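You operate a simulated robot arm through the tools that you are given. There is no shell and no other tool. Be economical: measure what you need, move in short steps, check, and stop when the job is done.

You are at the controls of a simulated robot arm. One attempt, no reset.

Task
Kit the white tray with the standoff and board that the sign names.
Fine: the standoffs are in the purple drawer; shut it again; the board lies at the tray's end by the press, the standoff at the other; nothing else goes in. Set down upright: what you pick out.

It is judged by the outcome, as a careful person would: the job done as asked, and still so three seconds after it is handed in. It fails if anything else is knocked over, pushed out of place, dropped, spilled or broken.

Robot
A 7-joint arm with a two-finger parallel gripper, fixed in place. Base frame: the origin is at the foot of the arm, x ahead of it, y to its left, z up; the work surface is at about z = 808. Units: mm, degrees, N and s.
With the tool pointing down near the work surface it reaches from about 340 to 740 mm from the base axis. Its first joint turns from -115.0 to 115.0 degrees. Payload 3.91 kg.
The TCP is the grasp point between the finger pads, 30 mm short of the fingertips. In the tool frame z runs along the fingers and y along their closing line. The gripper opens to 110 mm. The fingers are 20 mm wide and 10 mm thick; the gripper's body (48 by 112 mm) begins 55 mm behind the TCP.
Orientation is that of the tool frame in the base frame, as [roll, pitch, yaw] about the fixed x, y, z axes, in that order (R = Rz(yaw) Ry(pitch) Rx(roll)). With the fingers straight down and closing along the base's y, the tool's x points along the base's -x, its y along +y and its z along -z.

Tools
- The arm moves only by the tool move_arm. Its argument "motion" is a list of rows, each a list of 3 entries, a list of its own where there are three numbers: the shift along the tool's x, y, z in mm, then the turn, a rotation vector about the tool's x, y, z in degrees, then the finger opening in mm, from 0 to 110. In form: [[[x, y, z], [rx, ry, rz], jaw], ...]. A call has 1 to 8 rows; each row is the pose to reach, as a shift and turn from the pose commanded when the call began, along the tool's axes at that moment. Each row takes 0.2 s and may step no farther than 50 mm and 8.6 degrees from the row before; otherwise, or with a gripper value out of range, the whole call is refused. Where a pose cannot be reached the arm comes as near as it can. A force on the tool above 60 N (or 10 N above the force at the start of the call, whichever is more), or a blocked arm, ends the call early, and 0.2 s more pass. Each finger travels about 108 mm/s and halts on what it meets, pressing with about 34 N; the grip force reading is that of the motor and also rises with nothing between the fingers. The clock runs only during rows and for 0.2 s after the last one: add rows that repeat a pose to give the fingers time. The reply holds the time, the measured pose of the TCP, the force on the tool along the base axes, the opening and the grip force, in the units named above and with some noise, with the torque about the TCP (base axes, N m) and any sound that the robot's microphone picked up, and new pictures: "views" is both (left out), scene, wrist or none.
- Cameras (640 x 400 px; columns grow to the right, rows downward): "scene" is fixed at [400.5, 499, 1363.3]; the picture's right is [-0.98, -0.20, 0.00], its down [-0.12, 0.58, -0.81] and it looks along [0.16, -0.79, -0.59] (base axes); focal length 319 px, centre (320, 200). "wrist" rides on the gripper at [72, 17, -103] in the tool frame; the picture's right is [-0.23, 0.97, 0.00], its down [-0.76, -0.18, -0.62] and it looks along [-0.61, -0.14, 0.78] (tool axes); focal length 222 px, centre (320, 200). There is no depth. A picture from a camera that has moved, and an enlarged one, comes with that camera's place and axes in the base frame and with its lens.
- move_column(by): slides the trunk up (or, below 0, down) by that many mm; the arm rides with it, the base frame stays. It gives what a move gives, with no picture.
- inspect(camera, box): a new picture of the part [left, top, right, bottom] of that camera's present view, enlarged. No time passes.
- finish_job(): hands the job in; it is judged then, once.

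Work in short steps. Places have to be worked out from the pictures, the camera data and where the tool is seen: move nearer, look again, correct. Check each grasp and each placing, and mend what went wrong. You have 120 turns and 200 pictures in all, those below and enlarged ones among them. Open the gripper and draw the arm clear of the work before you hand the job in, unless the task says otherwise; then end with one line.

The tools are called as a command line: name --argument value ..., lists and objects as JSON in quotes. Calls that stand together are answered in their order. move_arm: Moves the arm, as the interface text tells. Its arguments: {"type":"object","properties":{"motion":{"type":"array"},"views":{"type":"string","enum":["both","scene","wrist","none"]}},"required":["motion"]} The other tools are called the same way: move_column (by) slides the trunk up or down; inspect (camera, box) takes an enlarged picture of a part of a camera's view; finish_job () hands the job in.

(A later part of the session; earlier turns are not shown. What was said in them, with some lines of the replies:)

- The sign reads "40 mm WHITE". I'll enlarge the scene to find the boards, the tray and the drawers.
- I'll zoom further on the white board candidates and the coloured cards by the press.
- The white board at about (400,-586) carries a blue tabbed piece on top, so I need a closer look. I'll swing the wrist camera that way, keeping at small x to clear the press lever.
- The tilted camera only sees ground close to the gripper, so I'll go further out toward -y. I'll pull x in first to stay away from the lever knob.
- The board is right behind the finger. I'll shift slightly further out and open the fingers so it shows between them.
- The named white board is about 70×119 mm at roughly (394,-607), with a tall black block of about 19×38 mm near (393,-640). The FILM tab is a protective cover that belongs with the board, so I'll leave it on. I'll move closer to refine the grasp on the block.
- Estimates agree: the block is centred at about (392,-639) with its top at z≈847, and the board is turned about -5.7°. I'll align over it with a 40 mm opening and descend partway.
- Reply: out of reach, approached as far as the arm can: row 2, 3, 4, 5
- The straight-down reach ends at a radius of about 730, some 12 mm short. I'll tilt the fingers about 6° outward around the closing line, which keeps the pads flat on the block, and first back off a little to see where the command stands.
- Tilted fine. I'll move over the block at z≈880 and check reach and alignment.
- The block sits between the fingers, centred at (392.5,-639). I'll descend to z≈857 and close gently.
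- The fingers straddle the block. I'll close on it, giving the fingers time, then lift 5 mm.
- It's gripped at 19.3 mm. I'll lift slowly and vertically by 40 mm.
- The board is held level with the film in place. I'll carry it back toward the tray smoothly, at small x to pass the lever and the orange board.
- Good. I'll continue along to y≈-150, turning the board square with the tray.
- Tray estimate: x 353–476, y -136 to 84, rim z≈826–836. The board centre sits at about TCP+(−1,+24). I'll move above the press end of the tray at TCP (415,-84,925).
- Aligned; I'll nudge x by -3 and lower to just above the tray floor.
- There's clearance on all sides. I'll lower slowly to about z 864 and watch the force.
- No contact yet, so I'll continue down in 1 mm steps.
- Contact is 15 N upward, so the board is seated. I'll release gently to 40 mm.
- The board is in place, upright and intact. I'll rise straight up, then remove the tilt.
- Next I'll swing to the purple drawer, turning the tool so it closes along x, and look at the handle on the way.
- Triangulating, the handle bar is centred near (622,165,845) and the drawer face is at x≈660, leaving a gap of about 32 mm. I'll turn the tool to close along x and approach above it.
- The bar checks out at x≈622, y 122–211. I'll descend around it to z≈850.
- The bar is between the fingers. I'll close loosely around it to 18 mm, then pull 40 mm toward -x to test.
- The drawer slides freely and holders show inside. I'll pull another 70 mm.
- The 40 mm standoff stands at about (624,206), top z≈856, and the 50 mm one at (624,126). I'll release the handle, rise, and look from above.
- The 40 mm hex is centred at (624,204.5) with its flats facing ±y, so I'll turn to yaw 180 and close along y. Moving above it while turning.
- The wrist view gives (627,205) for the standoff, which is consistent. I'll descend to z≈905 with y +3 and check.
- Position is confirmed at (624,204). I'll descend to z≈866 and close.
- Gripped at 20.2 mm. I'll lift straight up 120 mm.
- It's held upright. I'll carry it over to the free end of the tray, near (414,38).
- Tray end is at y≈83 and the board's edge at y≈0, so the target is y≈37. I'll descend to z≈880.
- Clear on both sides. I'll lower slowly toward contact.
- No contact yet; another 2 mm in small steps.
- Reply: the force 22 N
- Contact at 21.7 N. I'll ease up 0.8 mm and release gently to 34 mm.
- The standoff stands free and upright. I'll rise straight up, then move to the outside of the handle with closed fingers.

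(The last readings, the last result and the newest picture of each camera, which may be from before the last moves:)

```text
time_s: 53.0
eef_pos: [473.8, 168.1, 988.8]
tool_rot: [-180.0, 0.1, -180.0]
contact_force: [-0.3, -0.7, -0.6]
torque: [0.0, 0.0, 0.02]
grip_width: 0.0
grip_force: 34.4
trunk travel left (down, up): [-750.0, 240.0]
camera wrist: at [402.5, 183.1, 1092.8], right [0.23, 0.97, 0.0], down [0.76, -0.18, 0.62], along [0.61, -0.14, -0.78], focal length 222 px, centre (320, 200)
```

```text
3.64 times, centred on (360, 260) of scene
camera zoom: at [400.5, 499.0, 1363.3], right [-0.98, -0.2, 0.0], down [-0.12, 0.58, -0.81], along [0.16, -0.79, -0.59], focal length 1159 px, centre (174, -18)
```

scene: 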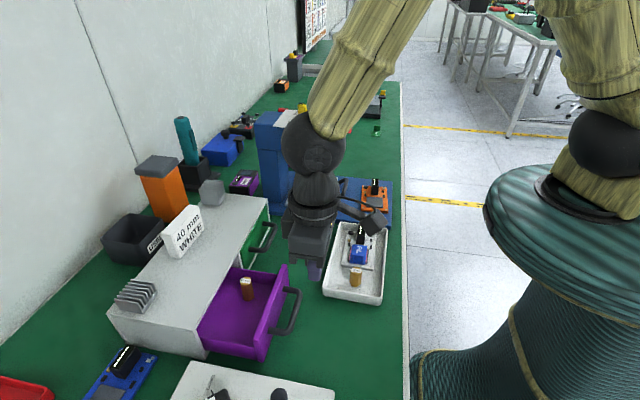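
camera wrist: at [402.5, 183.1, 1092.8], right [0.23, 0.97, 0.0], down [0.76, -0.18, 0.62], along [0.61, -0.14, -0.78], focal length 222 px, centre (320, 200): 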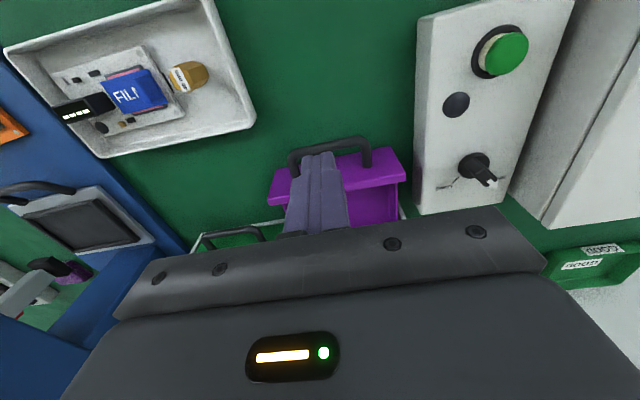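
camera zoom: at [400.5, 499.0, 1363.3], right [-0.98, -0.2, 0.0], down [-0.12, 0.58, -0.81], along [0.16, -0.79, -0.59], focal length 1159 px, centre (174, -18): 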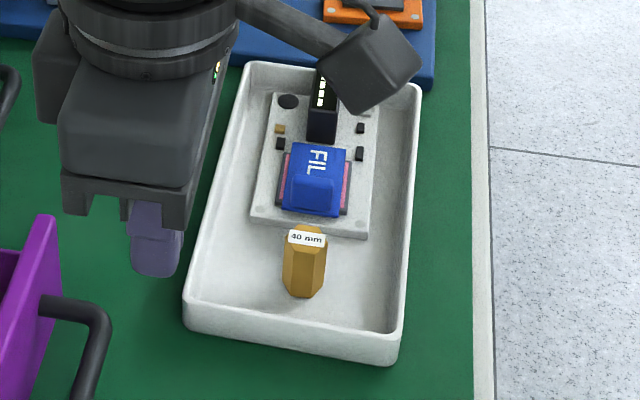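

The kit looks right: board and standoff both upright. The bar is at about x=517, so I'll descend outside it at x≈478.

move_arm --motion '[[[-2, -2, 45], [0, 0, 0], 0], [[-2, -2, 85], [0, 0, 0], 0], [[-2, -2, 115], [0, 0, 0], 0], [[-2, -2, 140], [0, 0, 0], 0], [[-2, -2, 140], [0, 0, 0], 0]]'

```text
time_s: 54.2
eef_pos: [478.9, 163.5, 850.6]
tool_rot: [-180.0, 0.0, 180.0]
contact_force: [0.5, 0.4, 1.1]
torque: [0.01, -0.03, -0.04]
grip_width: 0.0
grip_force: 33.9
trunk travel left (down, up): [-750.0, 240.0]
camera wrist: at [407.6, 179.9, 953.6], right [0.23, 0.97, 0.0], down [0.76, -0.18, 0.62], along [0.61, -0.14, -0.78], focal length 222 px, centre (320, 200)
```

scene: 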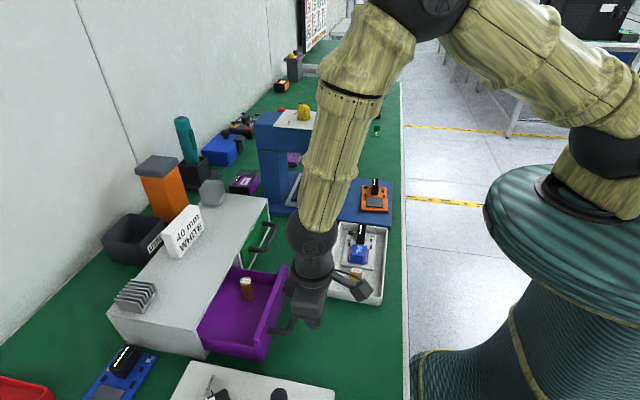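
wrist: 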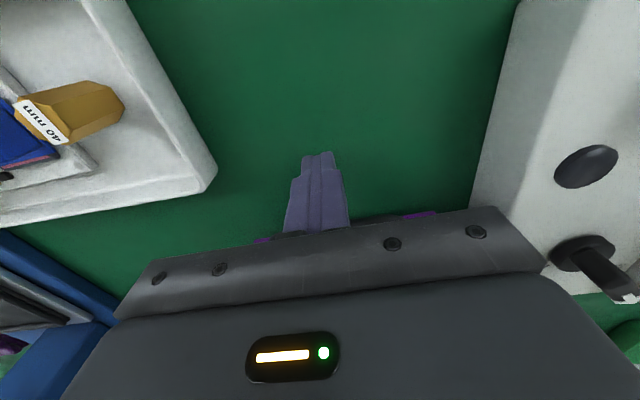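

I'll push gently toward +x, slowly at first contact so the 50 mm standoff stays standing.

move_arm --motion '[[[-6, 0, 0], [0, 0, 0], 0], [[-12, 0, 0], [0, 0, 0], 0], [[-16, 0, 0], [0, 0, 0], 0], [[-20, 0, 0], [0, 0, 0], 0], [[-24, 0, 0], [0, 0, 0], 0], [[-29, 0, 0], [0, 0, 0], 0], [[-36, 0, 0], [0, 0, 0], 0], [[-44, 0, 0], [0, 0, 0], 0]]'

```text
time_s: 56.0
eef_pos: [523.6, 166.2, 850.3]
tool_rot: [180.0, 0.1, -180.0]
contact_force: [-0.1, -0.7, 0.9]
torque: [0.01, 0.05, 0.02]
grip_width: 0.1
grip_force: 33.5
trunk travel left (down, up): [-750.0, 240.0]
camera wrist: at [450.7, 180.8, 954.8], right [0.23, 0.97, 0.0], down [0.76, -0.18, 0.62], along [0.61, -0.14, -0.78], focal length 222 px, centre (320, 200)
```

scene: 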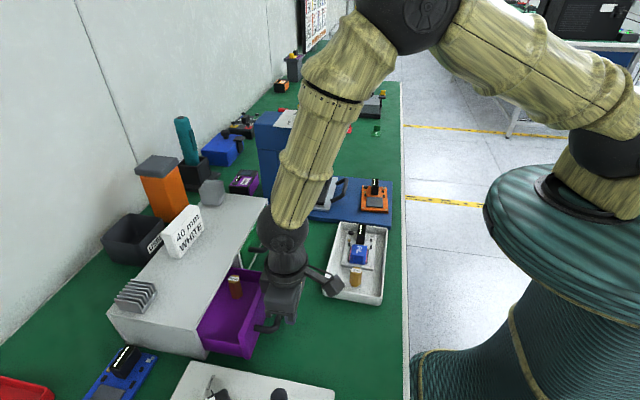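
wrist: 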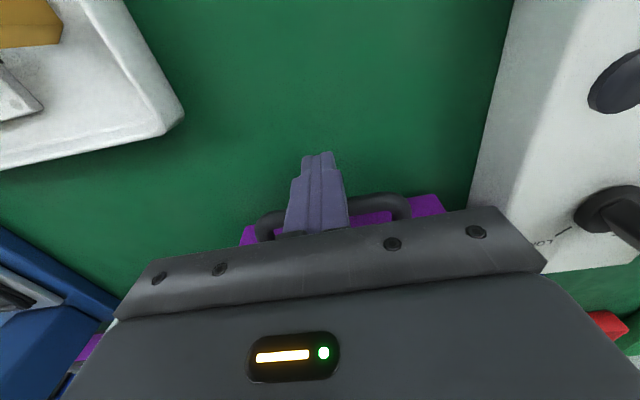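

The drawer is sliding in and its standoff still stands. I'll keep pushing steadily.

move_arm --motion '[[[-6, 0, 0], [0, 0, 0], 0], [[-14, 0, 0], [0, 0, 0], 0], [[-22, 0, 0], [0, 0, 0], 0], [[-30, 0, 0], [0, 0, 0], 0], [[-38, 0, 0], [0, 0, 0], 0], [[-46, 0, 0], [0, 0, 0], 0], [[-54, 0, 0], [0, 0, 0], 0], [[-62, 0, 0], [0, 0, 0], 0]]'

inspect --camera "scene" --box '[180, 240, 300, 360]'

```text
time_s: 57.8
eef_pos: [586.6, 164.7, 850.8]
tool_rot: [-180.0, 0.1, -179.9]
contact_force: [-0.2, -0.3, -0.3]
torque: [0.0, -0.02, -0.01]
grip_width: 0.1
grip_force: 33.9
trunk travel left (down, up): [-750.0, 240.0]
camera wrist: at [515.0, 180.8, 954.9], right [0.23, 0.97, 0.0], down [0.76, -0.18, 0.62], along [0.61, -0.14, -0.78], focal length 222 px, centre (320, 200)
```

scene: 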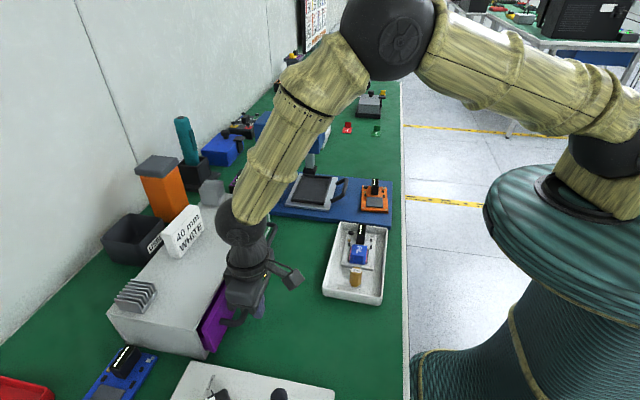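
wrist: 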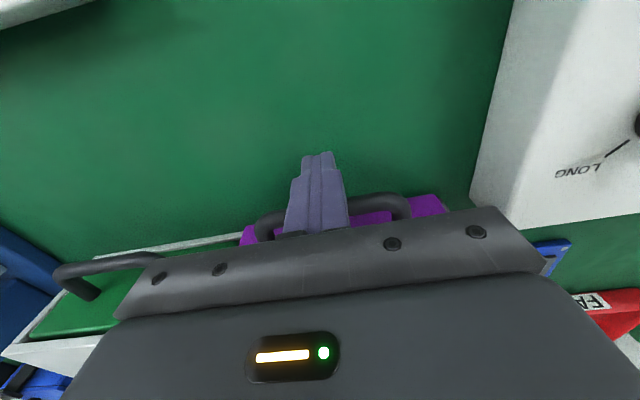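

```text
3.33 times, centred on (240, 300) of scene
camera zoom: at [400.5, 499.0, 1363.3], right [-0.98, -0.2, 0.0], down [-0.12, 0.58, -0.81], along [0.16, -0.79, -0.59], focal length 1062 px, centre (587, -133)
```

zoom: 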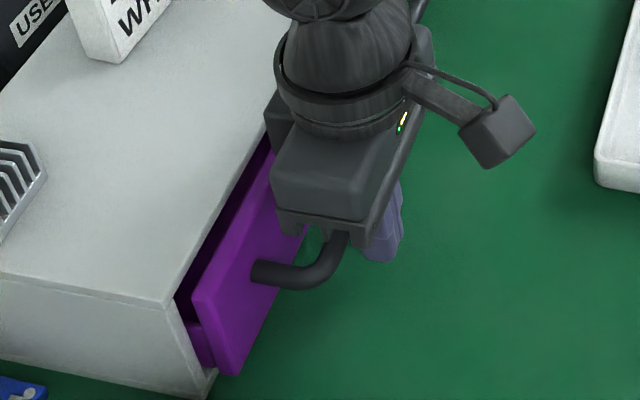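

About 20 mm remains. I'll continue in small steps, watching the force.

move_arm --motion '[[[-5, 0, 0], [0, 0, 0], 0], [[-9, 0, 0], [0, 0, 0], 0], [[-12, 0, 0], [0, 0, 0], 0], [[-15, 0, 0], [0, 0, 0], 0]]' --views "none"

inspect --camera "scene" --box '[180, 270, 280, 370]'

```text
time_s: 58.8
eef_pos: [600.0, 163.2, 849.9]
tool_rot: [179.9, 0.1, -179.9]
contact_force: [-0.2, -0.8, 0.6]
torque: [0.03, 0.03, 0.02]
grip_width: 0.2
grip_force: 34.4
trunk travel left (down, up): [-750.0, 240.0]
```

```text
4.00 times, centred on (230, 320) of scene
camera zoom: at [400.5, 499.0, 1363.3], right [-0.98, -0.2, 0.0], down [-0.12, 0.58, -0.81], along [0.16, -0.79, -0.59], focal length 1275 px, centre (680, -280)
```

zoom: 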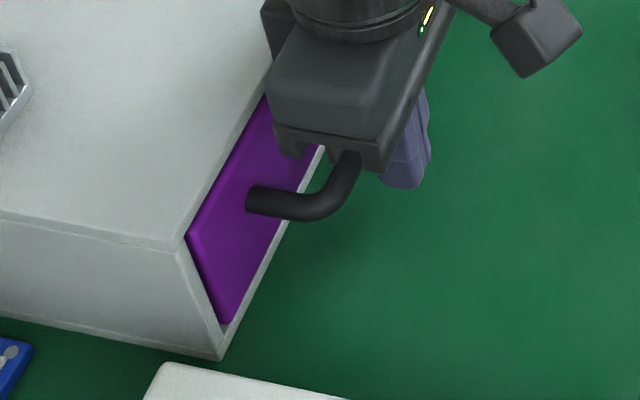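

move_arm --motion '[[[-1.5, 0, 0], [0, 0, 0], 0], [[-3, 0, 0], [0, 0, 0], 0], [[-4, 0, 0], [0, 0, 0], 0]]' --views "none"

```text
time_s: 59.6
eef_pos: [603.3, 164.6, 850.3]
tool_rot: [-180.0, -0.1, -179.9]
contact_force: [-9.3, -0.7, 2.0]
torque: [0.0, -0.07, 0.09]
grip_width: 0.2
grip_force: 33.9
trunk travel left (down, up): [-750.0, 240.0]
```

move_arm --motion '[[[-1, 0, 0], [0, 0, 0], 0], [[-1, 0, 0], [0, 0, 0], 0]]' --views "none"

```text
time_s: 60.2
eef_pos: [602.9, 164.1, 849.8]
tool_rot: [-180.0, -0.2, -180.0]
contact_force: [-15.9, 4.4, -3.8]
torque: [-0.01, 0.02, 0.19]
grip_width: 0.0
grip_force: 33.6
trunk travel left (down, up): [-750.0, 240.0]
```

The force climbs with no movement, so the drawer is against its stop. I'll back off along -x, rise, and check everything.

move_arm --motion '[[[5, 0, 0], [0, 0, 0], 0], [[25, 0, 0], [0, 0, 0], 0], [[45, 0, -30], [0, 0, 0], 10], [[60, 0, -75], [0, 0, 0], 30], [[60, 0, -120], [0, 0, 0], 50], [[60, 0, -165], [0, 0, 0], 60], [[60, 0, -200], [0, 0, 0], 60]]'

inspect --camera "scene" --box '[120, 190, 400, 370]'

inspect --camera "scene" --box '[180, 250, 280, 360]'

inspect --camera "scene" --box '[310, 205, 410, 315]'

```text
time_s: 61.8
eef_pos: [543.6, 166.3, 1053.6]
tool_rot: [180.0, 0.0, -179.9]
contact_force: [0.2, -0.1, -0.9]
torque: [0.01, 0.01, -0.03]
grip_width: 60.1
grip_force: 0.1
trunk travel left (down, up): [-750.0, 240.0]
camera wrist: at [472.4, 182.8, 1157.6], right [0.23, 0.97, 0.0], down [0.76, -0.18, 0.62], along [0.61, -0.14, -0.78], focal length 222 px, centre (320, 200)
```

scene: 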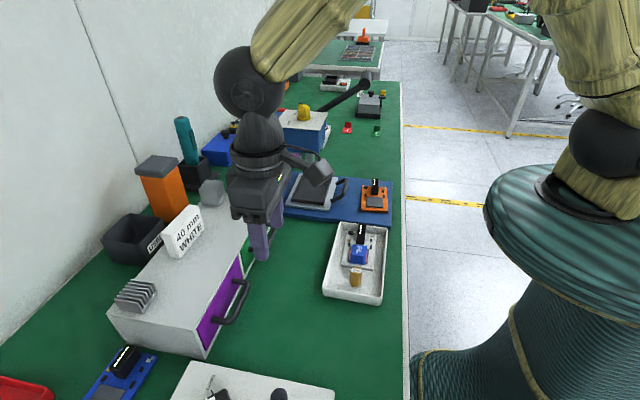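
wrist: 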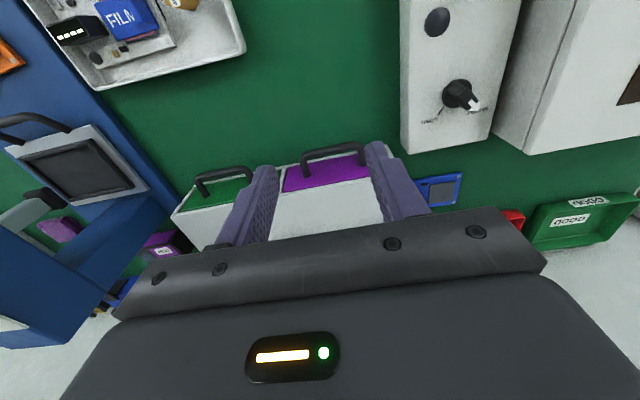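

```text
2.22 times, centred on (260, 280) of scene
camera zoom: at [400.5, 499.0, 1363.3], right [-0.98, -0.2, 0.0], down [-0.12, 0.58, -0.81], along [0.16, -0.79, -0.59], focal length 708 px, centre (453, 22)
```

zoom: 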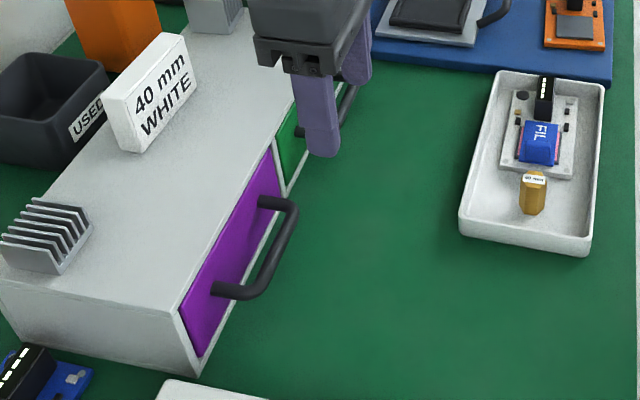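

```text
3.64 times, centred on (230, 305) of scene
camera zoom: at [400.5, 499.0, 1363.3], right [-0.98, -0.2, 0.0], down [-0.12, 0.58, -0.81], along [0.16, -0.79, -0.59], focal length 1159 px, centre (647, -182)
```

zoom: 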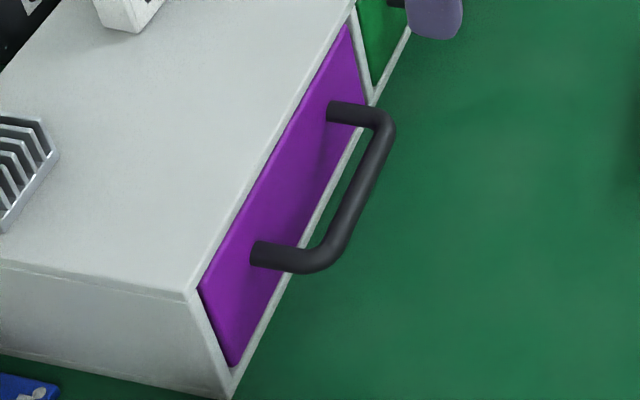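

```text
3.64 times, centred on (360, 260) of scene
camera zoom: at [400.5, 499.0, 1363.3], right [-0.98, -0.2, 0.0], down [-0.12, 0.58, -0.81], along [0.16, -0.79, -0.59], focal length 1159 px, centre (174, -18)
```

zoom: 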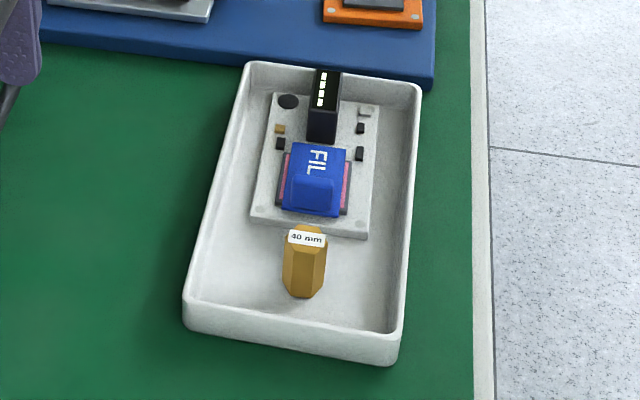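

The drawer looks flush, as it did at the start. The tray holds the white board at the press end and the upright 40 mm standoff at the other, and the arm is clear, so I'm handing in.

finish_job

```text
The job is handed in.
```

The tray now holds the white board at the press end and the 40 mm standoff upright at the other end. The purple drawer is shut again, and I left the blue FILM piece on the board as I found it.
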